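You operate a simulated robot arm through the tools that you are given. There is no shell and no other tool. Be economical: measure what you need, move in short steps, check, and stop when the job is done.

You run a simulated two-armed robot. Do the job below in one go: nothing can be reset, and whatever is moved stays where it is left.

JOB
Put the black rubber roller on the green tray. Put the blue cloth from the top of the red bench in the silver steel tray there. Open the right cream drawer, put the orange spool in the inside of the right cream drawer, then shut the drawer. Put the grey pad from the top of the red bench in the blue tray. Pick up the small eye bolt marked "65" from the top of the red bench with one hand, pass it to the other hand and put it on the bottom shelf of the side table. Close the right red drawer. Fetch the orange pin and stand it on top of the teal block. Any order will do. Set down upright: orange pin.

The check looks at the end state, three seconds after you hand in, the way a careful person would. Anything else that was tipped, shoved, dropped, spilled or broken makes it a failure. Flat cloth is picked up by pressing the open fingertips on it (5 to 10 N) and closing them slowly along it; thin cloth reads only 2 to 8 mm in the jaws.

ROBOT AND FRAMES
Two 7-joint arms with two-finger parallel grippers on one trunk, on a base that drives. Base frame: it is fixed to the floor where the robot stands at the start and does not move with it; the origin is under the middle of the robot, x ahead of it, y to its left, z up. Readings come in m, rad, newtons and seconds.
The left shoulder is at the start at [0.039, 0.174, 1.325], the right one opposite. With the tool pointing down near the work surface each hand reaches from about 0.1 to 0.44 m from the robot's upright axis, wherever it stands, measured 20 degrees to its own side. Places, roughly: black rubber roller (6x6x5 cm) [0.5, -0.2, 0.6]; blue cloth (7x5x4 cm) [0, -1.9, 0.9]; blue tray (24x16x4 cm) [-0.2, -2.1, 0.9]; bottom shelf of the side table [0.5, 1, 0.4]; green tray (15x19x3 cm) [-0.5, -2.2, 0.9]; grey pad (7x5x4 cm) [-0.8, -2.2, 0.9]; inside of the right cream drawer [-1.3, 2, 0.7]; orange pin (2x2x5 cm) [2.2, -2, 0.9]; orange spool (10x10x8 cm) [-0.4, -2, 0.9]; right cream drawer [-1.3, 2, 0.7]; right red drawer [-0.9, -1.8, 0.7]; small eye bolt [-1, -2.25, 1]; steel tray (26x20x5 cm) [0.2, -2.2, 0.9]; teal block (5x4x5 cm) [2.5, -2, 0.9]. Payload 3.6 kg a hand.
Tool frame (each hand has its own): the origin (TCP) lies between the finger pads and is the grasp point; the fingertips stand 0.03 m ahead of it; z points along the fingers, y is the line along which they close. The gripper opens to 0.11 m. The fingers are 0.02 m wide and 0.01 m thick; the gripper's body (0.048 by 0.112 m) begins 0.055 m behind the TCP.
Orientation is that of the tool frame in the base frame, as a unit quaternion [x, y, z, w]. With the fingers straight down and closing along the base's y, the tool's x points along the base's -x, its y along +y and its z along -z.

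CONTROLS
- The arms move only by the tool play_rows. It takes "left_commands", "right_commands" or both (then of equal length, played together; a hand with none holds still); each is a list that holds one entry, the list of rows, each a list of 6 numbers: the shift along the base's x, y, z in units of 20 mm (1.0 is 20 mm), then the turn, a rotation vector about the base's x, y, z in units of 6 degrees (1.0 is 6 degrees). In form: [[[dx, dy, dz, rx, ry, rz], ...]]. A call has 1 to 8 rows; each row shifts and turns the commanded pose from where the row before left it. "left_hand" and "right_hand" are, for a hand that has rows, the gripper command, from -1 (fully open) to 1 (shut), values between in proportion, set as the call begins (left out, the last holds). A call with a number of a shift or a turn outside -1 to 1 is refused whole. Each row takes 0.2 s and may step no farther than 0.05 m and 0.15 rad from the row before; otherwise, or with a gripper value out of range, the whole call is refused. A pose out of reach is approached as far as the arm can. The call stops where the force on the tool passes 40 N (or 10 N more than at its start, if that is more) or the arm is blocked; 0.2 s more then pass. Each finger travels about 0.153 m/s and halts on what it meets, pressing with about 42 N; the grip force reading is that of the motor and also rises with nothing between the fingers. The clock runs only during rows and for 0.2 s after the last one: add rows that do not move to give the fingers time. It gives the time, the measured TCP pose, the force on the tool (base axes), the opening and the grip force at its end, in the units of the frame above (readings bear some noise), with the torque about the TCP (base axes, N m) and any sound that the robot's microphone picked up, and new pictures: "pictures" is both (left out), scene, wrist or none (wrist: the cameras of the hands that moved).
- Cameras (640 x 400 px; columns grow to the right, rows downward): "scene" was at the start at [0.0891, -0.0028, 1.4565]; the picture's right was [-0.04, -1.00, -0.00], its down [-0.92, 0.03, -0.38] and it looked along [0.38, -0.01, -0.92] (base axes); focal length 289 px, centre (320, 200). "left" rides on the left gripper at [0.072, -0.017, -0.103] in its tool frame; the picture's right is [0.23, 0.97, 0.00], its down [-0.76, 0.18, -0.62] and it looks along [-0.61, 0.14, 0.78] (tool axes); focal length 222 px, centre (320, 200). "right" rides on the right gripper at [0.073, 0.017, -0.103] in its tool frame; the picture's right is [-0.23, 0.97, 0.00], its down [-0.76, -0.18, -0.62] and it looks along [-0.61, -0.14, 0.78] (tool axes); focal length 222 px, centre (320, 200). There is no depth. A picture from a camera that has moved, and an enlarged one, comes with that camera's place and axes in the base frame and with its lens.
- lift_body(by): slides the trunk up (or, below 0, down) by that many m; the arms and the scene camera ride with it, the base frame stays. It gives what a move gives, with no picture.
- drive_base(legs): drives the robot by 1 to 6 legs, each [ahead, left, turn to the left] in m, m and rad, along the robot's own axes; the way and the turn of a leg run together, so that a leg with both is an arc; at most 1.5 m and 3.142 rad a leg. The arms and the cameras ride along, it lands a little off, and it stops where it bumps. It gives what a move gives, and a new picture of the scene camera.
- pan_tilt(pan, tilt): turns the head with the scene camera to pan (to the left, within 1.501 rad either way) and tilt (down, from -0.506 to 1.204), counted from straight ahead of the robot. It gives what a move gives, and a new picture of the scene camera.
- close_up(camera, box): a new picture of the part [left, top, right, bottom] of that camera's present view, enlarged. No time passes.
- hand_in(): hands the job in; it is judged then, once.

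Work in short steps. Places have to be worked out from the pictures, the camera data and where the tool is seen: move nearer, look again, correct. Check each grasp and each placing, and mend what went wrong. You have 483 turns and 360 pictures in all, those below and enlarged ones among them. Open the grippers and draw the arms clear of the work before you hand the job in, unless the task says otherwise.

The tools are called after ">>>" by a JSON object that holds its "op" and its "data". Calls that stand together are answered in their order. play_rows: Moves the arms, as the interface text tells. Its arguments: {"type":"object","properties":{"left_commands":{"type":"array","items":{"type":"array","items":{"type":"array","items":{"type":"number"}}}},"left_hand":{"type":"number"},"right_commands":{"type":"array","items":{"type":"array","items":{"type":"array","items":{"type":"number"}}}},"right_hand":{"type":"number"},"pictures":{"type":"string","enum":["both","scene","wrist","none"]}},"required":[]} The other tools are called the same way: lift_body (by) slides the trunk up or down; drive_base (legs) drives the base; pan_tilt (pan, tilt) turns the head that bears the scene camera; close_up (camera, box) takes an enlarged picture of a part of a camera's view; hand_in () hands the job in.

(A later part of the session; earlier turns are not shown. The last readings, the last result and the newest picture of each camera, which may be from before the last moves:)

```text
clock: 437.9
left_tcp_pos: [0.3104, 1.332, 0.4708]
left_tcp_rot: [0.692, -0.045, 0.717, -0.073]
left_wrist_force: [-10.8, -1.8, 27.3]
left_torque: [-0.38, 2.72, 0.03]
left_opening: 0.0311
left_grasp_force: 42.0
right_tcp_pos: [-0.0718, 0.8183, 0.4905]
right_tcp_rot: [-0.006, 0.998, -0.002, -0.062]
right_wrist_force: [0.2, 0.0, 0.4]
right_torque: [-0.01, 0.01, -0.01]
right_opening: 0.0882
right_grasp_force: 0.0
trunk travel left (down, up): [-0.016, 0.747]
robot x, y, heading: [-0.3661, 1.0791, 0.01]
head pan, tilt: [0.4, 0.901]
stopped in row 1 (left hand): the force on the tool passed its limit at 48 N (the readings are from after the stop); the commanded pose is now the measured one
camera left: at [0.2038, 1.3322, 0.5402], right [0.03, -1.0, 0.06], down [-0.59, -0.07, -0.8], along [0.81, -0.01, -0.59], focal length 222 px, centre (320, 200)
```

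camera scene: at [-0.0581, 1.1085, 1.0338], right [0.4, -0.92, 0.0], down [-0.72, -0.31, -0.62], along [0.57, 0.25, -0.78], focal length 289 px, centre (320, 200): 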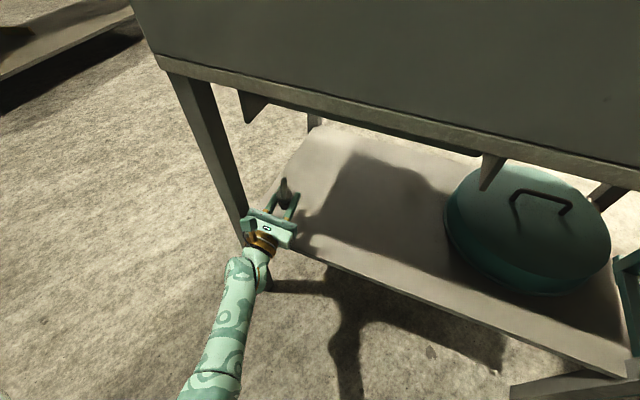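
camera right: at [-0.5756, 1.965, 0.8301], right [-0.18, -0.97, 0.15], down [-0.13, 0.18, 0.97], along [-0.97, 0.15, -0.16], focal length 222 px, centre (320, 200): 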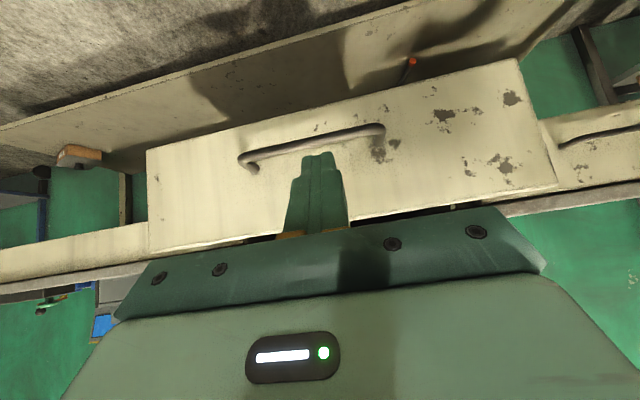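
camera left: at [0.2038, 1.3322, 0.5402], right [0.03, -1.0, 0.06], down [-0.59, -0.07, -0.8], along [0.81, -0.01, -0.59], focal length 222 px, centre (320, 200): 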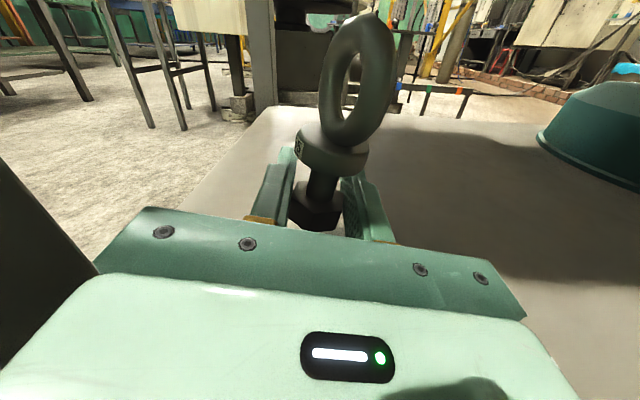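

The wrist ring rests on the shelf edge again (shelf z≈0.42, edge x≈0.215). I back off more so only the fingers overhang the shelf, extending the arm while fixing the roll.

>>> {"op": "play_rows", "data": {"left_commands": [[[0, 0, 0.6, 0, 0, 0], [0.3, 0, 0.3, 0, 0, 0]]], "pictures": "none"}}

>>> {"op": "drive_base", "data": {"legs": [[-0.13, 0, 0]]}}

>>> {"op": "play_rows", "data": {"left_commands": [[[0.7, -0.3, 0, -0.3, 0.1, 0], [0.7, -0.3, 0, -0.4, 0.1, 0], [0.7, -0.3, 0, -0.4, 0, 0], [0.7, -0.3, 0, -0.4, 0, 0], [0.5, -0.3, 0, -0.1, 0, 0]]], "pictures": "wrist"}}

```text
clock: 438.5
left_tcp_pos: [0.3157, 1.3299, 0.482]
left_tcp_rot: [0.696, -0.045, 0.713, -0.072]
left_wrist_force: [0.0, 0.0, -1.6]
left_torque: [0.02, -0.04, -0.01]
left_opening: 0.0307
left_grasp_force: 42.3
right_tcp_pos: [-0.0705, 0.8193, 0.49]
right_tcp_rot: [-0.005, 0.998, -0.003, -0.064]
right_wrist_force: [0.2, 0.3, 0.3]
right_torque: [-0.01, 0.02, 0.01]
right_opening: 0.0882
right_grasp_force: 0.0
trunk travel left (down, up): [-0.016, 0.747]
robot x, y, heading: [-0.3661, 1.0798, 0.009]
head pan, tilt: [0.4, 0.901]
```

```text
clock: 439.8
left_tcp_pos: [0.1839, 1.3308, 0.4824]
left_tcp_rot: [0.695, -0.043, 0.713, -0.074]
left_wrist_force: [0.3, -0.8, -1.7]
left_torque: [-0.01, 0.02, -0.06]
left_opening: 0.0307
left_grasp_force: 41.8
right_tcp_pos: [-0.2021, 0.8183, 0.4896]
right_tcp_rot: [-0.007, 0.998, -0.003, -0.064]
right_wrist_force: [-0.5, -0.1, 0.2]
right_torque: [-0.03, -0.01, 0.02]
right_opening: 0.0882
right_grasp_force: 0.0
trunk travel left (down, up): [-0.016, 0.747]
robot x, y, heading: [-0.4962, 1.0766, 0.01]
head pan, tilt: [0.4, 0.901]
camera scene: at [-0.1897, 1.1087, 1.0338], right [0.4, -0.92, 0.0], down [-0.72, -0.31, -0.62], along [0.57, 0.25, -0.78], focal length 289 px, centre (320, 200)
```

scene: 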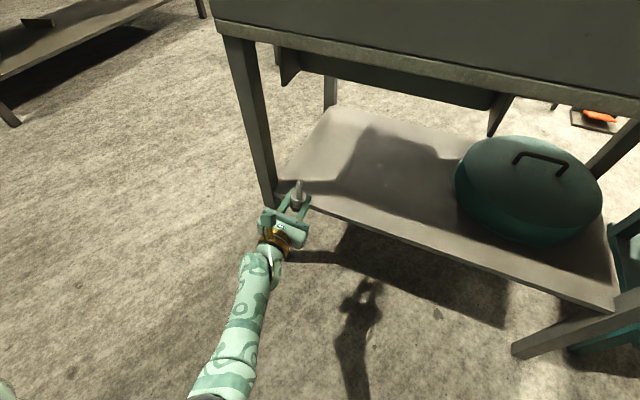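

```text
clock: 441.0
left_tcp_pos: [0.2501, 1.3005, 0.4813]
left_tcp_rot: [0.707, 0.014, 0.707, -0.013]
left_wrist_force: [-0.6, -0.5, -1.8]
left_torque: [0.01, 0.01, 0.03]
left_opening: 0.0311
left_grasp_force: 42.3
right_tcp_pos: [-0.2018, 0.8182, 0.4891]
right_tcp_rot: [-0.006, 0.998, -0.003, -0.064]
right_wrist_force: [0.1, 0.5, 0.8]
right_torque: [-0.07, -0.02, -0.02]
right_opening: 0.088
right_grasp_force: 0.0
trunk travel left (down, up): [-0.016, 0.747]
robot x, y, heading: [-0.4988, 1.0777, 0.013]
head pan, tilt: [0.4, 0.901]
camera left: at [0.1462, 1.3141, 0.5546], right [0.04, -0.97, 0.23], down [-0.61, -0.2, -0.76], along [0.79, -0.11, -0.61], focal length 222 px, centre (320, 200)
```

left: 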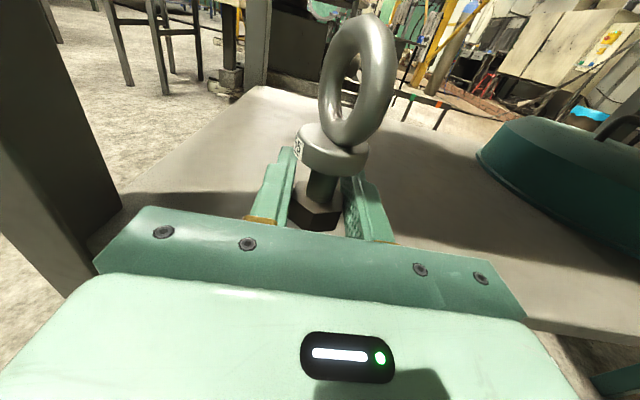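

Now level. Edge x≈0.225. I move 1 cm further in and lower.

>>> {"op": "play_rows", "data": {"left_commands": [[[0.6, 0, -0.5, 0, 0, 0], [0, 0, -0.5, 0, 0, 0], [0, 0, -0.4, 0, 0, 0], [0, 0, -0.4, 0, 0, 0]]], "pictures": "wrist"}}

```text
clock: 442.0
left_tcp_pos: [0.2636, 1.3011, 0.4473]
left_tcp_rot: [0.706, 0.014, 0.708, -0.012]
left_wrist_force: [-0.3, -1.0, -1.5]
left_torque: [0.02, 0.03, -0.02]
left_opening: 0.0307
left_grasp_force: 41.9
right_tcp_pos: [-0.2013, 0.817, 0.4896]
right_tcp_rot: [-0.006, 0.998, -0.003, -0.064]
right_wrist_force: [0.1, -0.5, 0.7]
right_torque: [-0.02, 0.02, 0.0]
right_opening: 0.0878
right_grasp_force: 0.0
trunk travel left (down, up): [-0.016, 0.747]
robot x, y, heading: [-0.4971, 1.0745, 0.01]
head pan, tilt: [0.4, 0.901]
camera left: at [0.1588, 1.3135, 0.5194], right [0.04, -0.97, 0.23], down [-0.61, -0.2, -0.76], along [0.79, -0.11, -0.61], focal length 222 px, centre (320, 200)
```

left: 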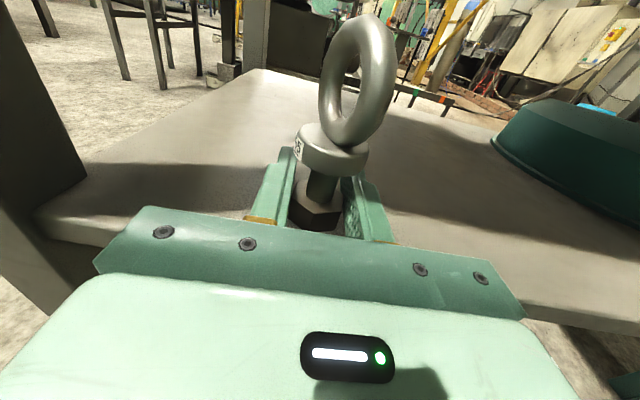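

>>> {"op": "play_rows", "data": {"left_commands": [[[0, 0, -0.3, 0, 0, 0], [0, 0, -0.2, 0, 0, 0]]], "pictures": "none"}}

>>> {"op": "play_rows", "data": {"left_commands": [[[0, 0, -0.2, 0, 0, 0], [0, 0, -0.15, 0, 0, 0]]], "pictures": "none"}}

```text
clock: 442.6
left_tcp_pos: [0.2635, 1.301, 0.4389]
left_tcp_rot: [0.705, 0.013, 0.709, -0.014]
left_wrist_force: [1.3, 1.8, 6.7]
left_torque: [-0.02, 0.09, -0.04]
left_opening: 0.0307
left_grasp_force: 42.0
right_tcp_pos: [-0.2007, 0.8185, 0.4894]
right_tcp_rot: [-0.007, 0.998, -0.003, -0.062]
right_wrist_force: [0.5, -1.2, -0.5]
right_torque: [-0.02, -0.02, 0.01]
right_opening: 0.088
right_grasp_force: 0.0
trunk travel left (down, up): [-0.016, 0.747]
robot x, y, heading: [-0.4928, 1.0769, 0.014]
head pan, tilt: [0.4, 0.901]
```

```text
clock: 443.2
left_tcp_pos: [0.2633, 1.3008, 0.4359]
left_tcp_rot: [0.702, 0.013, 0.712, -0.014]
left_wrist_force: [3.7, 3.2, 33.6]
left_torque: [0.01, -0.16, -0.03]
left_opening: 0.0307
left_grasp_force: 42.0
right_tcp_pos: [-0.2026, 0.8179, 0.4921]
right_tcp_rot: [-0.006, 0.998, -0.002, -0.061]
right_wrist_force: [-0.2, 1.3, -0.2]
right_torque: [-0.01, -0.06, 0.03]
right_opening: 0.088
right_grasp_force: 0.0
trunk travel left (down, up): [-0.016, 0.747]
robot x, y, heading: [-0.496, 1.0764, 0.01]
head pan, tilt: [0.4, 0.901]
```

Bolt touches the shelf right under the TCP. Ease, open, and back the base straight out.

>>> {"op": "play_rows", "data": {"left_commands": [[[0, 0, 0.25, 0, 0, 0], [0, 0, 0, 0, 0, 0]]], "pictures": "none"}}

>>> {"op": "play_rows", "data": {"left_commands": [[[0, 0, 0, 0, 0, 0], [0, 0, 0, 0, 0, 0], [0, 0, 0, 0, 0, 0]]], "left_hand": -0.1, "pictures": "wrist"}}

```text
clock: 443.8
left_tcp_pos: [0.2625, 1.3012, 0.4361]
left_tcp_rot: [0.706, 0.014, 0.708, -0.014]
left_wrist_force: [7.3, 1.4, 18.6]
left_torque: [0.07, -0.41, 0.01]
left_opening: 0.0306
left_grasp_force: 42.2
right_tcp_pos: [-0.2026, 0.8182, 0.4892]
right_tcp_rot: [-0.006, 0.998, -0.003, -0.063]
right_wrist_force: [-0.9, -0.3, -1.2]
right_torque: [-0.03, -0.02, 0.05]
right_opening: 0.0883
right_grasp_force: 0.0
trunk travel left (down, up): [-0.016, 0.747]
robot x, y, heading: [-0.4957, 1.0799, 0.014]
head pan, tilt: [0.4, 0.901]
```

```text
clock: 444.6
left_tcp_pos: [0.261, 1.3009, 0.4341]
left_tcp_rot: [0.707, 0.015, 0.707, -0.014]
left_wrist_force: [0.5, -0.1, -0.1]
left_torque: [-0.02, -0.02, 0.02]
left_opening: 0.0605
left_grasp_force: 0.0
right_tcp_pos: [-0.2017, 0.8178, 0.4905]
right_tcp_rot: [-0.006, 0.998, -0.002, -0.064]
right_wrist_force: [0.2, 0.4, 0.6]
right_torque: [0.0, -0.03, -0.02]
right_opening: 0.088
right_grasp_force: 0.0
trunk travel left (down, up): [-0.016, 0.747]
robot x, y, heading: [-0.4965, 1.0774, 0.01]
head pan, tilt: [0.4, 0.901]
camera left: at [0.1576, 1.314, 0.506], right [0.04, -0.97, 0.23], down [-0.62, -0.2, -0.76], along [0.79, -0.11, -0.61], focal length 222 px, centre (320, 200)
```

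left: 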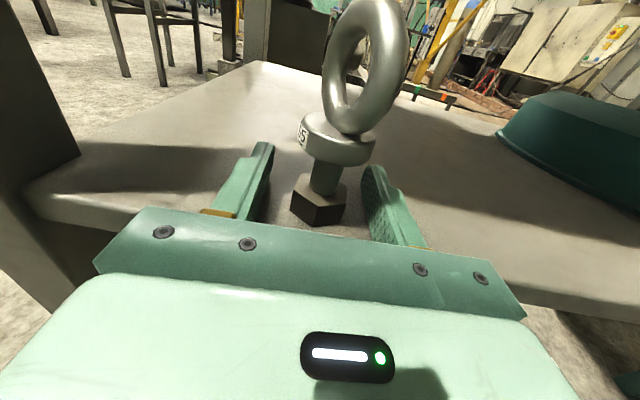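

The bolt stands on the shelf. I back straight out.

>>> {"op": "drive_base", "data": {"legs": [[-0.2, 0, 0]]}}

>>> {"op": "close_up", "data": {"camera": "scene", "box": [200, 60, 440, 210]}}

```text
clock: 446.2
left_tcp_pos: [0.0613, 1.2988, 0.4336]
left_tcp_rot: [0.706, 0.015, 0.708, -0.014]
left_wrist_force: [0.0, -0.6, -0.6]
left_torque: [0.0, 0.0, -0.01]
left_opening: 0.0605
left_grasp_force: 0.1
right_tcp_pos: [-0.4027, 0.8162, 0.491]
right_tcp_rot: [-0.006, 0.998, -0.004, -0.064]
right_wrist_force: [0.1, -0.7, -0.3]
right_torque: [-0.03, 0.02, 0.03]
right_opening: 0.0881
right_grasp_force: 0.0
trunk travel left (down, up): [-0.016, 0.747]
robot x, y, heading: [-0.6965, 1.0737, 0.012]
head pan, tilt: [0.4, 0.901]
camera scene: at [-0.3908, 1.1065, 1.0338], right [0.4, -0.92, 0.0], down [-0.72, -0.31, -0.62], along [0.57, 0.25, -0.78], focal length 289 px, centre (320, 200)
```

scene: 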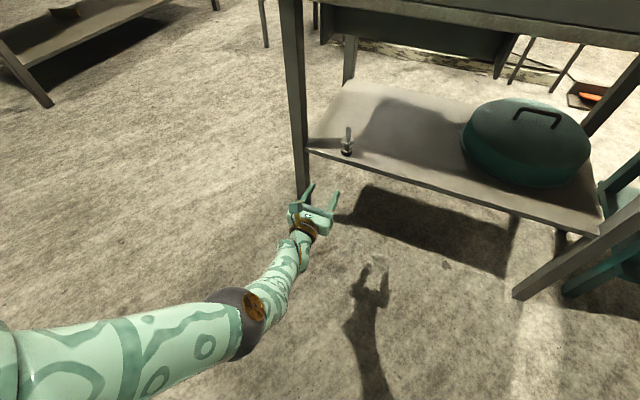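

```text
2.67 times, centred on (320, 135) of scene
camera zoom: at [-0.3908, 1.1065, 1.0338], right [0.4, -0.92, 0.0], down [-0.72, -0.31, -0.62], along [0.57, 0.25, -0.78], focal length 771 px, centre (320, 373)
```

zoom: 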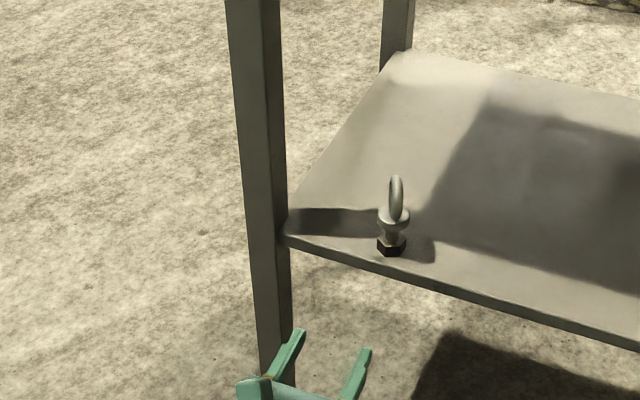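

Bolt done. Now the roller from the far side. First I fold the left hand to point down for travel.

>>> {"op": "play_rows", "data": {"left_commands": [[[-0.5, 0, 0.8, 0, 1, 0], [-0.5, 0, 0.8, 0, 1, 0], [-0.5, 0, 0.8, 0, 1, 0], [-0.5, 0, 0.8, 0, 1, 0], [-0.5, 0, 0.8, 0, 1, 0], [-0.5, 0, 0.8, 0, 1, 0], [-0.5, 0, 0.8, 0, 1, 0], [-0.5, 0, 0.8, 0, 1, 0]]], "pictures": "none"}}

>>> {"op": "play_rows", "data": {"left_commands": [[[-0.5, 0, 0.5, 0, 1, 0], [-0.5, 0, 0.5, 0, 1, 0], [-0.5, 0, 0.5, 0, 1, 0], [-0.5, 0, 0.5, 0, 1, 0], [-0.3, 0, 0.5, 0, 1, 0], [-0.3, 0, 0.5, 0, 1, 0], [0, 0, 0, 0, 1, 0]]], "right_commands": [[[0.9, 0, 0.8, 0, 0.2, 0], [0.9, 0, 0.8, 0, 0.2, 0], [0.9, 0, 0.8, 0, 0.2, 0], [0.9, 0, 0.8, 0, 0.2, 0], [0.9, 0, 0.8, 0, 0.2, 0], [0.9, 0, 0.5, 0, 0.2, 0], [0.9, 0, 0, 0, 0, 0]]], "pictures": "scene"}}

```text
clock: 448.0
left_tcp_pos: [-0.0025, 1.3191, 0.5353]
left_tcp_rot: [0.919, -0.001, 0.393, -0.01]
left_wrist_force: [0.7, 0.4, -0.1]
left_torque: [0.0, 0.01, 0.01]
left_opening: 0.0605
left_grasp_force: 0.1
left hand out of reach, approached as far as the arm can: row 2, 3, 8
right_tcp_pos: [-0.403, 0.8166, 0.4893]
right_tcp_rot: [-0.006, 0.998, -0.003, -0.064]
right_wrist_force: [-0.1, 0.5, 0.1]
right_torque: [0.03, 0.02, -0.01]
right_opening: 0.0879
right_grasp_force: 0.1
trunk travel left (down, up): [-0.016, 0.747]
robot x, y, heading: [-0.6966, 1.0765, 0.007]
head pan, tilt: [0.4, 0.901]
```

```text
clock: 449.6
left_tcp_pos: [-0.0245, 1.4094, 0.5478]
left_tcp_rot: [0.999, -0.002, 0.036, -0.008]
left_wrist_force: [0.0, 0.2, -0.8]
left_torque: [0.04, -0.03, -0.02]
left_opening: 0.0603
left_grasp_force: 0.1
left hand out of reach, approached as far as the arm can: row 1, 2, 3, 4, 5, 6
right_tcp_pos: [-0.2741, 0.8152, 0.5808]
right_tcp_rot: [-0.007, 0.992, -0.003, -0.127]
right_wrist_force: [-1.0, -0.5, 0.5]
right_torque: [0.02, 0.01, -0.01]
right_opening: 0.0882
right_grasp_force: 0.0
trunk travel left (down, up): [-0.016, 0.747]
robot x, y, heading: [-0.6983, 1.0758, 0.018]
head pan, tilt: [0.4, 0.901]
camera scene: at [-0.3906, 1.1066, 1.0337], right [0.4, -0.92, 0.0], down [-0.72, -0.31, -0.62], along [0.57, 0.25, -0.78], focal length 289 px, centre (320, 200)
```

scene: 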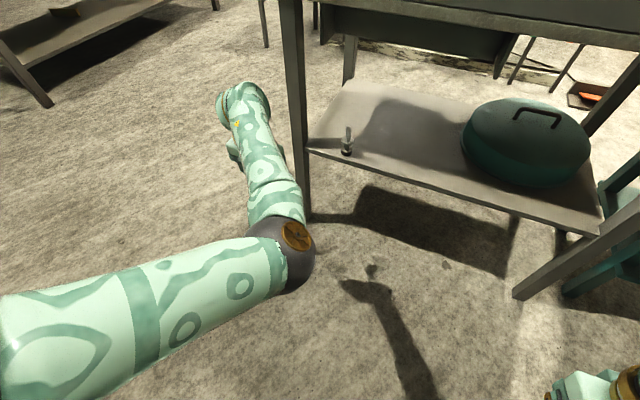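

Left hand can stay aside; I pull it in a bit and level the right hand.

>>> {"op": "play_rows", "data": {"left_commands": [[[-1, 0.3, 0, 0, 0.3, 0], [-1, 0.3, 0, 0, 0.3, 0], [-1, 0.3, 0, 0, 0, 0], [-1, 0.3, 0, 0, 0, 0], [-1, 0.3, 0, 0, 0, 0], [-1, 0, 0, 0, 0, 0]]], "right_commands": [[[0.3, 0, 0.3, 0, -0.4, 0], [0.3, 0, 0.3, 0, -0.4, 0], [0.3, 0, 0.3, 0, -0.4, 0], [0.3, 0, 0.3, 0, -0.4, 0], [0, 0, 0.3, 0, -0.4, 0], [0, 0, 0.3, 0, -0.43, 0]]], "pictures": "none"}}

>>> {"op": "drive_base", "data": {"legs": [[0, 1.0, 0], [0.2, 0, 0]]}}

>>> {"op": "pan_tilt", "data": {"pan": 0, "tilt": 0.4}}

```text
clock: 451.0
left_tcp_pos: [-0.1434, 1.448, 0.5448]
left_tcp_rot: [1.0, -0.001, 0.006, -0.008]
left_wrist_force: [0.4, -0.2, 0.1]
left_torque: [-0.03, 0.0, 0.01]
left_opening: 0.0606
left_grasp_force: 0.0
left hand out of reach, approached as far as the arm can: row 2, 6
right_tcp_pos: [-0.2519, 0.8159, 0.6158]
right_tcp_rot: [-0.006, 1.0, -0.003, 0.002]
right_wrist_force: [0.2, -0.2, -0.3]
right_torque: [0.0, -0.01, 0.0]
right_opening: 0.0881
right_grasp_force: 0.0
trunk travel left (down, up): [-0.016, 0.747]
robot x, y, heading: [-0.6965, 1.073, 0.013]
head pan, tilt: [0.4, 0.901]
```

```text
clock: 457.4
left_tcp_pos: [0.0555, 2.4307, 0.5434]
left_tcp_rot: [1.0, -0.008, 0.006, -0.008]
left_wrist_force: [0.5, -0.6, -0.6]
left_torque: [0.0, -0.01, 0.01]
left_opening: 0.0606
left_grasp_force: 0.2
right_tcp_pos: [-0.0608, 1.7999, 0.6167]
right_tcp_rot: [0.0, 1.0, -0.004, 0.001]
right_wrist_force: [0.2, 1.0, -0.2]
right_torque: [0.0, 0.0, 0.01]
right_opening: 0.0883
right_grasp_force: 0.1
trunk travel left (down, up): [-0.016, 0.747]
robot x, y, heading: [-0.5012, 2.0656, -0.001]
head pan, tilt: [0.4, 0.901]
camera scene: at [-0.1962, 2.0924, 1.0337], right [0.39, -0.92, 0.0], down [-0.72, -0.3, -0.62], along [0.57, 0.24, -0.78], focal length 289 px, centre (320, 200)
```

scene: 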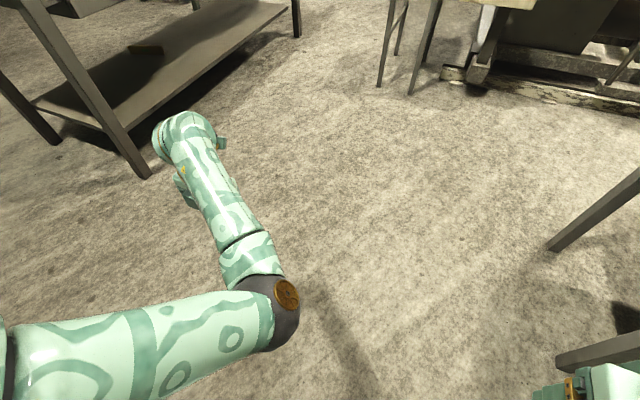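

```text
clock: 458.3
left_tcp_pos: [0.0552, 2.4309, 0.545]
left_tcp_rot: [1.0, -0.008, 0.006, -0.008]
left_wrist_force: [0.2, 0.3, -0.5]
left_torque: [0.0, 0.03, -0.01]
left_opening: 0.0604
left_grasp_force: 0.0
right_tcp_pos: [-0.0605, 1.8001, 0.6157]
right_tcp_rot: [0.0, 1.0, -0.004, 0.001]
right_wrist_force: [-0.3, -0.4, -0.5]
right_torque: [0.0, -0.02, 0.03]
right_opening: 0.0881
right_grasp_force: 0.0
trunk travel left (down, up): [-0.016, 0.747]
robot x, y, heading: [-0.5015, 2.0686, -0.003]
head pan, tilt: [0.0, 0.4]
camera scene: at [-0.1733, 2.063, 1.0767], right [0.0, -1.0, 0.0], down [-0.39, 0.0, -0.92], along [0.92, 0.0, -0.39], focal length 289 px, centre (320, 200)
```

scene: 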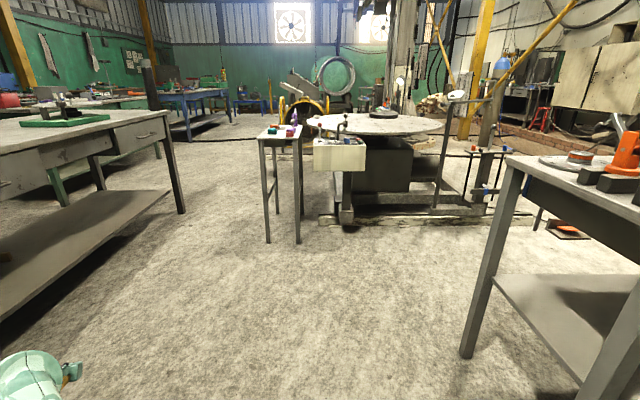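

Corridor is clear between the side table (x<0.75) and the machine (x>1.75). I drive round to the far side, facing −y.

>>> {"op": "drive_base", "data": {"legs": [[1.2, 0.1, 0], [0, 0, -1.57], [0, 0.5, 0]]}}

>>> {"op": "pan_tilt", "data": {"pan": 0, "tilt": 0.45}}

```text
clock: 470.8
left_tcp_pos: [1.6074, 1.6228, 0.5431]
left_tcp_rot: [0.709, -0.706, 0.011, -0.001]
left_wrist_force: [1.2, -0.6, 0.1]
left_torque: [-0.01, 0.02, 0.02]
left_opening: 0.0608
left_grasp_force: 0.0
right_tcp_pos: [0.9749, 1.727, 0.6168]
right_tcp_rot: [0.7, 0.714, -0.003, -0.002]
right_wrist_force: [0.3, -0.5, 0.3]
right_torque: [0.01, 0.03, 0.01]
right_opening: 0.0882
right_grasp_force: 0.1
trunk travel left (down, up): [-0.016, 0.747]
robot x, y, heading: [1.229, 2.1719, -1.55]
head pan, tilt: [0.0, 0.4]
camera scene: at [1.2327, 1.8406, 1.0767], right [-1.0, -0.02, 0.0], down [-0.01, 0.39, -0.92], along [0.02, -0.92, -0.39], focal length 289 px, centre (320, 200)
```

scene: 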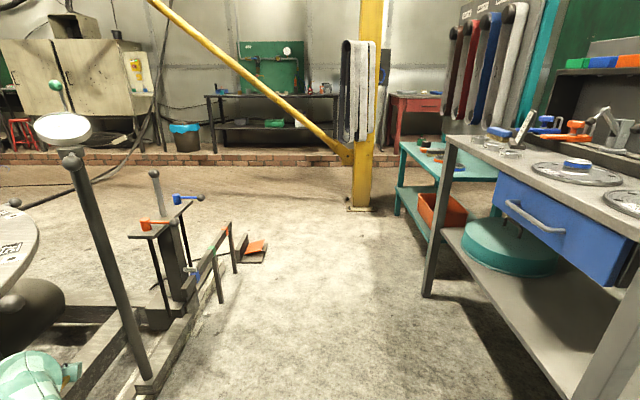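

```text
clock: 471.4
left_tcp_pos: [1.6067, 1.6233, 0.5445]
left_tcp_rot: [0.709, -0.706, 0.01, -0.001]
left_wrist_force: [-0.8, -0.5, -0.3]
left_torque: [0.03, 0.01, 0.01]
left_opening: 0.0605
left_grasp_force: 0.1
right_tcp_pos: [0.9744, 1.7266, 0.6154]
right_tcp_rot: [0.7, 0.715, -0.003, -0.002]
right_wrist_force: [0.5, -0.1, -0.9]
right_torque: [0.01, -0.01, -0.03]
right_opening: 0.0883
right_grasp_force: 0.1
trunk travel left (down, up): [-0.016, 0.747]
robot x, y, heading: [1.2264, 2.1775, -1.546]
head pan, tilt: [0.0, 0.45]
camera scene: at [1.2327, 1.8414, 1.0721], right [-1.0, -0.02, 0.0], down [-0.01, 0.44, -0.9], along [0.02, -0.9, -0.44], focal length 289 px, centre (320, 200)
```

scene: 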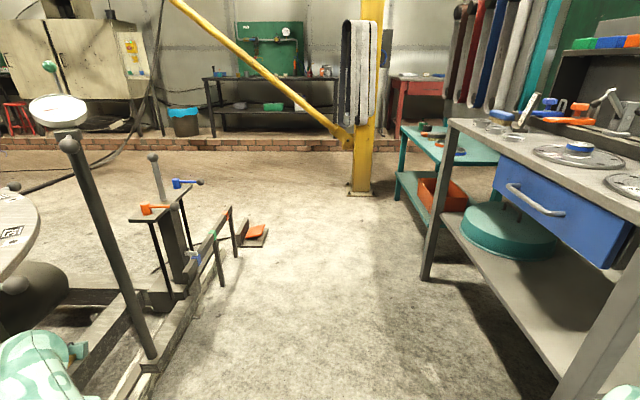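

Clear view. I drive down the corridor to y≈0.45.

>>> {"op": "drive_base", "data": {"legs": [[1.45, -0.04, -0.02], [0.25, 0, 0]]}}

>>> {"op": "pan_tilt", "data": {"pan": -0.7, "tilt": 0.7}}

```text
clock: 474.3
left_tcp_pos: [1.5759, 1.2562, 0.5488]
left_tcp_rot: [-0.69, 0.724, -0.012, -0.003]
left_wrist_force: [-0.3, 0.7, 0.4]
left_torque: [-0.02, 0.02, 0.02]
left_opening: 0.0606
left_grasp_force: 0.0
right_tcp_pos: [0.9538, 1.4078, 0.6135]
right_tcp_rot: [0.711, 0.703, 0.007, -0.01]
right_wrist_force: [0.4, -0.4, -0.2]
right_torque: [-0.01, -0.01, 0.02]
right_opening: 0.0879
right_grasp_force: 0.1
trunk travel left (down, up): [-0.016, 0.747]
robot x, y, heading: [1.2271, 1.8234, -1.601]
head pan, tilt: [0.0, 0.45]
stopped in leg 1: the robot was blocked; the commanded pose is now the measured one
camera scene: at [1.2155, 1.5, 1.0749], right [-1.0, 0.03, 0.01], down [0.01, 0.43, -0.9], along [-0.03, -0.9, -0.43], focal length 289 px, centre (320, 200)
```

scene: 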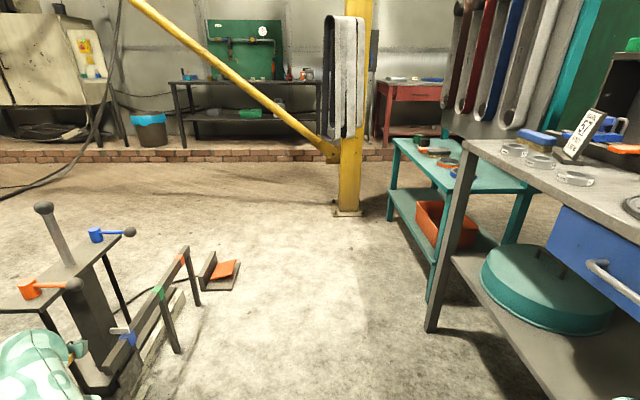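

```text
clock: 475.4
left_tcp_pos: [1.575, 1.2584, 0.5492]
left_tcp_rot: [-0.69, 0.724, -0.013, -0.004]
left_wrist_force: [-0.4, -0.5, -0.1]
left_torque: [0.01, -0.01, 0.0]
left_opening: 0.0606
left_grasp_force: 0.2
right_tcp_pos: [0.9533, 1.408, 0.6132]
right_tcp_rot: [0.71, 0.704, 0.006, -0.01]
right_wrist_force: [0.0, -0.4, 0.8]
right_torque: [0.03, -0.02, 0.01]
right_opening: 0.088
right_grasp_force: 0.1
trunk travel left (down, up): [-0.016, 0.747]
robot x, y, heading: [1.2263, 1.8228, -1.605]
head pan, tilt: [-0.7, 0.7]
camera scene: at [1.1614, 1.5299, 1.053], right [-0.74, 0.67, 0.0], down [0.43, 0.47, -0.77], along [-0.51, -0.57, -0.64], focal length 289 px, centre (320, 200)
```

scene: 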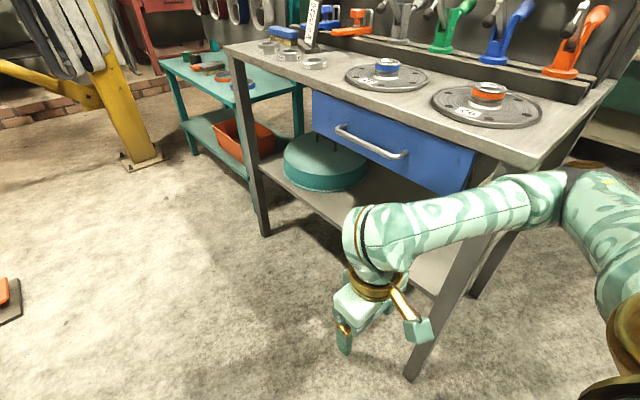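

The base stopped on something. I look left and down to find it.

>>> {"op": "pan_tilt", "data": {"pan": 0.9, "tilt": 0.8}}

>>> {"op": "pan_tilt", "data": {"pan": -1.3, "tilt": 0.8}}

```text
clock: 477.0
left_tcp_pos: [1.5754, 1.2587, 0.5495]
left_tcp_rot: [-0.69, 0.724, -0.013, -0.005]
left_wrist_force: [0.2, 0.1, 0.3]
left_torque: [0.0, -0.01, -0.01]
left_opening: 0.0608
left_grasp_force: 0.1
right_tcp_pos: [0.9549, 1.4079, 0.6146]
right_tcp_rot: [0.711, 0.703, 0.006, -0.009]
right_wrist_force: [0.0, -0.3, 0.3]
right_torque: [-0.04, 0.02, 0.0]
right_opening: 0.0881
right_grasp_force: 0.0
trunk travel left (down, up): [-0.016, 0.747]
robot x, y, heading: [1.2278, 1.8257, -1.602]
head pan, tilt: [0.901, 0.799]
camera scene: at [1.2796, 1.5409, 1.044], right [-0.65, -0.76, 0.01], down [-0.55, 0.46, -0.7], along [0.53, -0.46, -0.72], focal length 289 px, centre (320, 200)
```

scene: 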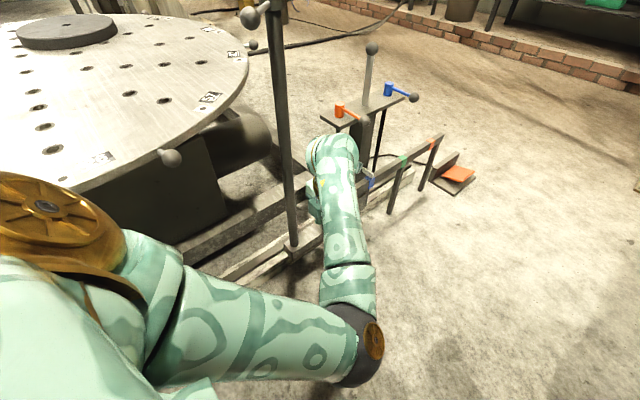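

```text
clock: 479.1
left_tcp_pos: [1.5753, 1.2581, 0.5481]
left_tcp_rot: [-0.69, 0.724, -0.014, -0.004]
left_wrist_force: [0.1, 0.0, 0.4]
left_torque: [0.01, -0.02, 0.02]
left_opening: 0.0608
left_grasp_force: 0.1
right_tcp_pos: [0.9541, 1.4081, 0.6138]
right_tcp_rot: [0.711, 0.703, 0.006, -0.01]
right_wrist_force: [-0.4, -0.4, 0.2]
right_torque: [-0.03, 0.0, 0.01]
right_opening: 0.0879
right_grasp_force: 0.1
trunk travel left (down, up): [-0.016, 0.747]
robot x, y, heading: [1.2188, 1.8255, -1.605]
head pan, tilt: [-1.3, 0.799]
camera scene: at [1.1398, 1.574, 1.0445], right [-0.24, 0.97, -0.01], down [0.69, 0.16, -0.7], along [-0.68, -0.17, -0.71], focal length 289 px, centre (320, 200)
```

scene: 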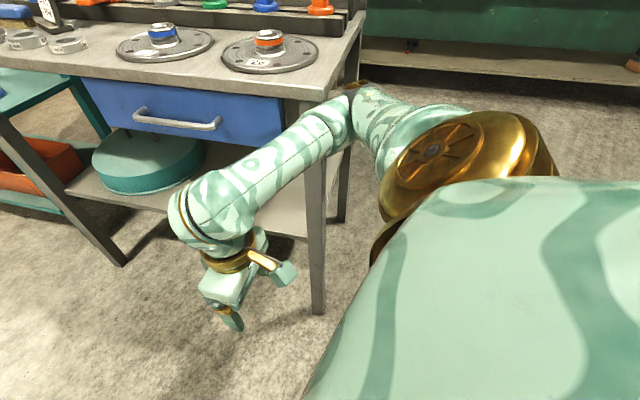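

The right elbow touches the side table's end. I back up 10 cm, raise the trunk so the elbow passes above, and shift slightly.

>>> {"op": "drive_base", "data": {"legs": [[-0.12, 0, 0.03]]}}

>>> {"op": "lift_body", "data": {"by": 0.32}}

>>> {"op": "drive_base", "data": {"legs": [[0.0, 0.08, 0], [0.5, 0, 0]]}}

```text
clock: 480.4
left_tcp_pos: [1.5926, 1.387, 0.5468]
left_tcp_rot: [-0.702, 0.712, -0.01, 0.001]
left_wrist_force: [0.4, 0.2, 0.7]
left_torque: [0.01, 0.02, 0.01]
left_opening: 0.0601
left_grasp_force: 0.1
right_tcp_pos: [0.9683, 1.5137, 0.6081]
right_tcp_rot: [0.699, 0.715, 0.01, -0.011]
right_wrist_force: [0.2, 0.0, -0.1]
right_torque: [-0.01, -0.01, 0.0]
right_opening: 0.0884
right_grasp_force: 0.1
trunk travel left (down, up): [-0.016, 0.747]
robot x, y, heading: [1.2239, 1.9435, -1.569]
head pan, tilt: [-1.3, 0.799]
camera scene: at [1.145, 1.6831, 1.0418], right [-0.27, 0.96, 0.0], down [0.69, 0.19, -0.7], along [-0.67, -0.19, -0.72], focal length 289 px, centre (320, 200)
```

scene: 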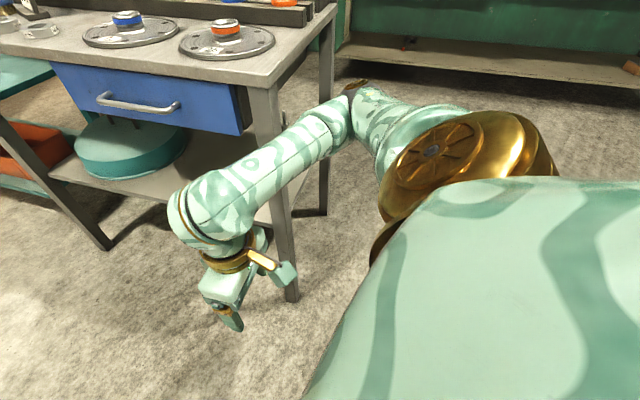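

```text
clock: 483.5
left_tcp_pos: [1.5939, 1.3873, 0.8645]
left_tcp_rot: [-0.702, 0.712, -0.011, 0.001]
left_wrist_force: [0.3, -0.5, -0.3]
left_torque: [-0.01, 0.02, 0.02]
left_opening: 0.0606
left_grasp_force: 0.0
right_tcp_pos: [0.9685, 1.514, 0.929]
right_tcp_rot: [0.699, 0.715, 0.01, -0.011]
right_wrist_force: [0.2, 0.1, 0.0]
right_torque: [0.03, 0.01, -0.03]
right_opening: 0.0881
right_grasp_force: 0.1
trunk travel left (down, up): [-0.336, 0.427]
robot x, y, heading: [1.2251, 1.9439, -1.571]
head pan, tilt: [-1.3, 0.799]
```

```text
clock: 485.4
left_tcp_pos: [1.6759, 1.3281, 0.8662]
left_tcp_rot: [0.708, -0.706, 0.005, -0.011]
left_wrist_force: [-9.7, 15.3, 11.9]
left_torque: [-1.16, -1.15, 0.67]
left_opening: 0.0605
left_grasp_force: 0.2
right_tcp_pos: [1.0497, 1.4457, 0.9297]
right_tcp_rot: [0.697, 0.717, 0.011, -0.009]
right_wrist_force: [0.4, -0.3, -0.4]
right_torque: [0.03, 0.03, 0.02]
right_opening: 0.0878
right_grasp_force: 0.0
trunk travel left (down, up): [-0.336, 0.427]
robot x, y, heading: [1.3038, 1.8721, -1.565]
head pan, tilt: [-1.3, 0.799]
stopped in leg 2: the force on the tool passed its limit at 117 N (the readings are from after the stop); the commanded pose is now the measured one
camera scene: at [1.2227, 1.7899, 1.3787], right [-0.27, 0.96, 0.0], down [0.69, 0.19, -0.7], along [-0.67, -0.19, -0.72], focal length 289 px, centre (320, 200)
```

scene: 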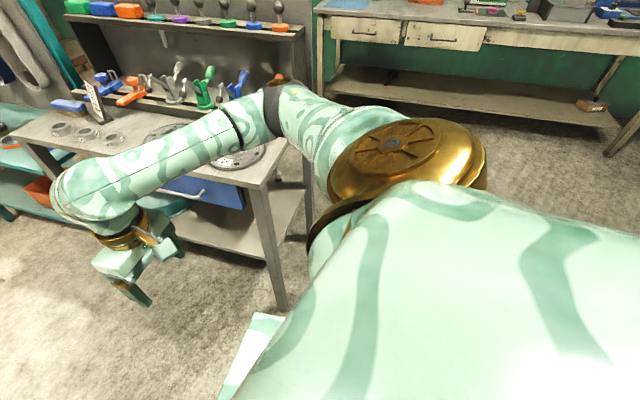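

The left hand bumped the machine. I back up at once and look left.

>>> {"op": "drive_base", "data": {"legs": [[-0.15, 0, 0], [0, -0.1, 0]]}}

>>> {"op": "pan_tilt", "data": {"pan": 0.7, "tilt": 0.8}}

```text
clock: 487.5
left_tcp_pos: [1.5763, 1.4733, 0.8636]
left_tcp_rot: [0.708, -0.706, 0.003, -0.011]
left_wrist_force: [-0.4, -0.5, 0.6]
left_torque: [0.02, -0.01, 0.02]
left_opening: 0.0605
left_grasp_force: 0.1
right_tcp_pos: [0.9502, 1.5908, 0.9281]
right_tcp_rot: [0.697, 0.717, 0.011, -0.01]
right_wrist_force: [-0.5, 0.4, 0.1]
right_torque: [-0.03, -0.04, 0.0]
right_opening: 0.088
right_grasp_force: 0.0
trunk travel left (down, up): [-0.336, 0.427]
robot x, y, heading: [1.2008, 2.0232, -1.57]
head pan, tilt: [-1.3, 0.799]
camera scene: at [1.1244, 1.9346, 1.3785], right [-0.27, 0.96, 0.0], down [0.69, 0.2, -0.7], along [-0.67, -0.19, -0.72], focal length 289 px, centre (320, 200)
```

scene: 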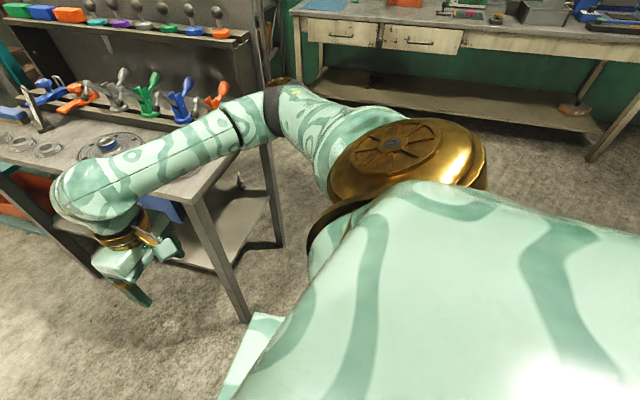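

```text
clock: 489.4
left_tcp_pos: [1.5778, 1.4741, 0.8638]
left_tcp_rot: [0.708, -0.706, 0.002, -0.009]
left_wrist_force: [0.3, -0.4, -0.3]
left_torque: [0.01, -0.01, -0.03]
left_opening: 0.0607
left_grasp_force: 0.0
right_tcp_pos: [0.9518, 1.5927, 0.9286]
right_tcp_rot: [0.697, 0.717, 0.01, -0.011]
right_wrist_force: [-0.8, -0.4, 0.3]
right_torque: [0.0, 0.0, 0.0]
right_opening: 0.088
right_grasp_force: 0.0
trunk travel left (down, up): [-0.336, 0.427]
robot x, y, heading: [1.2041, 2.023, -1.567]
head pan, tilt: [0.7, 0.799]
camera scene: at [1.2559, 1.8954, 1.3786], right [-0.76, -0.65, 0.0], down [-0.46, 0.55, -0.7], along [0.45, -0.53, -0.72], focal length 289 px, centre (320, 200)
```

scene: 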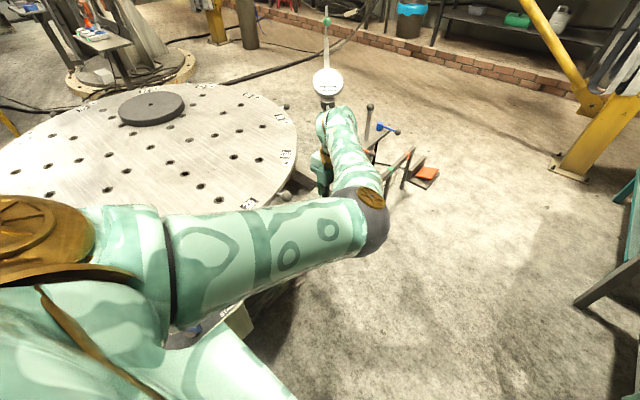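

The left arm needs tucking. I retreat to open floor and redo the elbow swing on the left arm.

>>> {"op": "drive_base", "data": {"legs": [[-0.3, 0, 0], [0, -0.6, 0]]}}

>>> {"op": "play_rows", "data": {"left_commands": [[[0.6, 0.8, -0.9, 0, 0, -1], [0.6, 0.8, -0.9, 0, 0, -1], [0.6, 0.8, -0.9, 0, 0, -1], [0.4, 0.8, -0.9, 0, 0, -1], [0, 0.8, -0.9, 0, 0, -1], [0, 0.8, -0.9, 0, 0, -1], [0, 0.8, -0.9, 0, 0, -1], [0, 0.8, -0.9, 0, 0, -1]]], "pictures": "none"}}

>>> {"op": "play_rows", "data": {"left_commands": [[[0, 0, -0.5, 0, 0, -1], [0, 0, -0.5, 0, 0, -1], [0, 0, -0.5, 0, 0, -1], [0, 0, 0, 0, 0, -1], [0, 0, 0, 0, 0, -1], [0, 0, 0, 0, 0, -1], [0, 0, 0, 0, 0, -1], [0, 0, 0, 0, 0, -1]]], "pictures": "scene"}}

```text
clock: 494.4
left_tcp_pos: [0.9701, 1.7661, 0.8638]
left_tcp_rot: [-0.704, 0.71, -0.002, 0.01]
left_wrist_force: [0.5, 0.1, -0.1]
left_torque: [-0.01, -0.04, 0.03]
left_opening: 0.0605
left_grasp_force: 0.0
right_tcp_pos: [0.3447, 1.8915, 0.9287]
right_tcp_rot: [0.702, 0.712, 0.011, -0.01]
right_wrist_force: [0.2, -0.1, 0.1]
right_torque: [0.01, -0.01, 0.05]
right_opening: 0.0879
right_grasp_force: 0.1
trunk travel left (down, up): [-0.336, 0.427]
robot x, y, heading: [0.6116, 2.3213, -1.579]
head pan, tilt: [0.7, 0.799]
camera scene: at [0.6534, 2.192, 1.3786], right [-0.77, -0.64, 0.0], down [-0.46, 0.55, -0.7], along [0.45, -0.54, -0.72], focal length 289 px, centre (320, 200)
```

scene: 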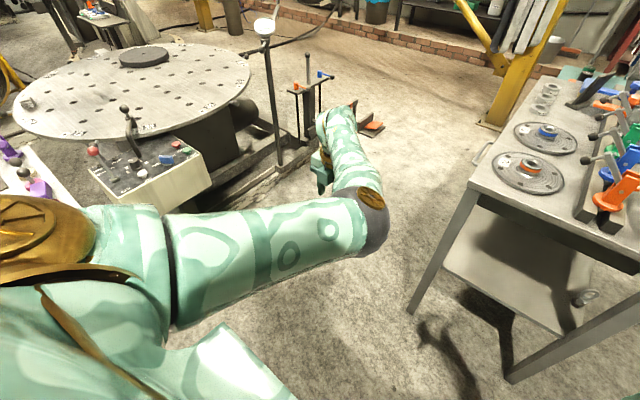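

```text
clock: 496.2
left_tcp_pos: [1.0157, 1.8937, 0.7189]
left_tcp_rot: [-0.353, 0.936, -0.006, 0.008]
left_wrist_force: [-0.7, 0.2, -0.5]
left_torque: [-0.03, 0.0, 0.0]
left_opening: 0.0604
left_grasp_force: 0.1
right_tcp_pos: [0.3455, 1.893, 0.9287]
right_tcp_rot: [0.702, 0.712, 0.01, -0.011]
right_wrist_force: [-0.3, 0.2, 0.3]
right_torque: [-0.01, -0.02, 0.01]
right_opening: 0.0881
right_grasp_force: 0.1
trunk travel left (down, up): [-0.336, 0.427]
robot x, y, heading: [0.6061, 2.3221, -1.579]
head pan, tilt: [0.7, 0.799]
```

```text
clock: 498.1
left_tcp_pos: [1.0138, 1.893, 0.6896]
left_tcp_rot: [0.058, 0.998, -0.008, 0.005]
left_wrist_force: [0.9, 0.7, -0.2]
left_torque: [-0.04, -0.02, 0.01]
left_opening: 0.0606
left_grasp_force: 0.2
right_tcp_pos: [0.3462, 1.8914, 0.9294]
right_tcp_rot: [0.702, 0.712, 0.011, -0.01]
right_wrist_force: [0.2, 0.6, 0.6]
right_torque: [-0.01, 0.02, 0.0]
right_opening: 0.0878
right_grasp_force: 0.0
trunk travel left (down, up): [-0.336, 0.427]
robot x, y, heading: [0.6084, 2.3211, -1.579]
head pan, tilt: [0.7, 0.799]
camera scene: at [0.6541, 2.1921, 1.3786], right [-0.77, -0.64, 0.0], down [-0.46, 0.55, -0.7], along [0.44, -0.54, -0.72], focal length 289 px, centre (320, 200)
```

scene: 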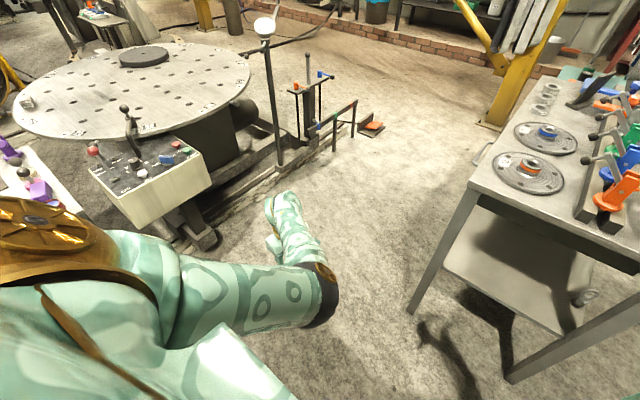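

>>> {"op": "play_rows", "data": {"left_commands": [[[0, 0, 0, 0, 0, -1], [0, 0, 0, 0, 0, -1], [0, 0, 0, 0, 0, -1], [0, 0, 0, 0, 0, -1], [0, 0, 0, 0, 0, -1], [0, 0, 0, 0, 0, -1], [0, 0, 0, 0, 0, -1], [0, 0, 0, 0, 0, -1]]], "pictures": "none"}}

>>> {"op": "play_rows", "data": {"left_commands": [[[0, 0, 0, 0, 0, -1], [0, 0, 0, 0, 0, -1], [0, 0, 0, 0, 0, -1], [0, 0, 0, 0, 0, -1], [0, 0, 0, 0, 0, -1], [0, 0, 0, 0, 0, -1], [0, 0, 0, 0, 0, -1], [0, 0, 0, 0, 0, -1]]], "pictures": "none"}}

>>> {"op": "play_rows", "data": {"left_commands": [[[0, 0, 0, 0, 0, -1], [0, 0, 0, 0, 0, -1], [0, 0, 0, 0, 0, -1], [0, 0, 0, 0, 0, -1], [0, 0, 0, 0, 0, -1], [0, 0, 0, 0, 0, -1], [0, 0, 0, 0, 0, -1], [0, 0, 0, 0, 0, -1]]], "pictures": "none"}}

>>> {"op": "play_rows", "data": {"left_commands": [[[0, 0, 0, 0, 0, -1], [0, 0, 0, 0, 0, -1], [0, 0, 0, 0, 0, -1], [0, 0, 0, 0, 0, -1], [0, 0, 0, 0, 0, -1], [0, 0, 0, 0, 0, -1], [0, 0, 0, 0, 0, -1], [0, 0, 0, 0, 0, -1]]], "pictures": "scene"}}

```text
clock: 499.9
left_tcp_pos: [1.0144, 1.8931, 0.6898]
left_tcp_rot: [0.459, 0.888, -0.009, -0.001]
left_wrist_force: [0.3, 0.7, 0.5]
left_torque: [0.0, -0.02, 0.0]
left_opening: 0.0601
left_grasp_force: 0.0
right_tcp_pos: [0.3454, 1.8919, 0.9284]
right_tcp_rot: [0.702, 0.712, 0.011, -0.011]
right_wrist_force: [0.9, -0.2, 0.7]
right_torque: [0.0, -0.03, 0.03]
right_opening: 0.0882
right_grasp_force: 0.0
trunk travel left (down, up): [-0.336, 0.427]
robot x, y, heading: [0.6054, 2.3193, -1.579]
head pan, tilt: [0.7, 0.799]
```

```text
clock: 501.6
left_tcp_pos: [1.0137, 1.8931, 0.6892]
left_tcp_rot: [0.781, 0.624, -0.009, -0.004]
left_wrist_force: [0.9, -0.2, -0.1]
left_torque: [0.0, 0.0, 0.02]
left_opening: 0.0608
left_grasp_force: 0.1
right_tcp_pos: [0.3464, 1.8919, 0.9295]
right_tcp_rot: [0.702, 0.712, 0.01, -0.01]
right_wrist_force: [0.0, -0.2, 0.4]
right_torque: [-0.02, 0.03, -0.02]
right_opening: 0.0881
right_grasp_force: 0.0
trunk travel left (down, up): [-0.336, 0.427]
robot x, y, heading: [0.6059, 2.3214, -1.579]
head pan, tilt: [0.7, 0.799]
```

```text
clock: 503.4
left_tcp_pos: [1.0133, 1.8947, 0.6875]
left_tcp_rot: [0.967, 0.253, -0.006, -0.009]
left_wrist_force: [-0.3, 0.1, -0.7]
left_torque: [0.01, 0.01, 0.01]
left_opening: 0.0605
left_grasp_force: 0.1
right_tcp_pos: [0.3455, 1.8908, 0.929]
right_tcp_rot: [0.702, 0.712, 0.01, -0.011]
right_wrist_force: [0.5, 0.2, 0.5]
right_torque: [-0.02, 0.02, -0.04]
right_opening: 0.088
right_grasp_force: 0.0
trunk travel left (down, up): [-0.336, 0.427]
robot x, y, heading: [0.6077, 2.318, -1.581]
head pan, tilt: [0.7, 0.799]
```

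```text
clock: 505.2
left_tcp_pos: [1.0148, 1.8926, 0.6889]
left_tcp_rot: [0.987, -0.163, -0.004, -0.009]
left_wrist_force: [0.5, 0.4, 0.2]
left_torque: [0.01, 0.02, 0.0]
left_opening: 0.0606
left_grasp_force: 0.1
right_tcp_pos: [0.3452, 1.892, 0.9283]
right_tcp_rot: [0.702, 0.712, 0.01, -0.011]
right_wrist_force: [0.3, -0.4, -0.6]
right_torque: [0.01, 0.01, 0.0]
right_opening: 0.0878
right_grasp_force: 0.1
trunk travel left (down, up): [-0.336, 0.427]
robot x, y, heading: [0.6063, 2.3196, -1.579]
head pan, tilt: [0.7, 0.799]
camera scene: at [0.6543, 2.1922, 1.3786], right [-0.77, -0.64, 0.0], down [-0.46, 0.55, -0.7], along [0.44, -0.54, -0.72], focal length 289 px, centre (320, 200)
```

scene: 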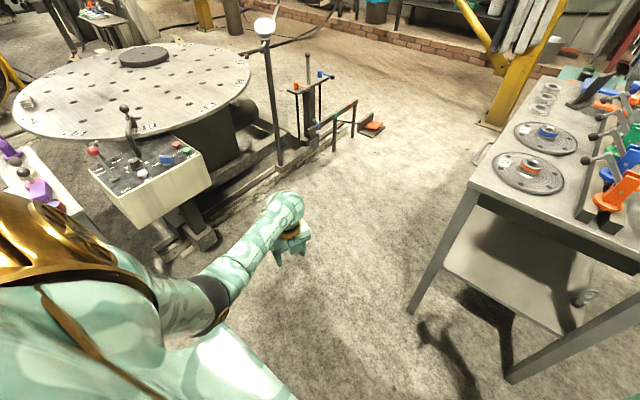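

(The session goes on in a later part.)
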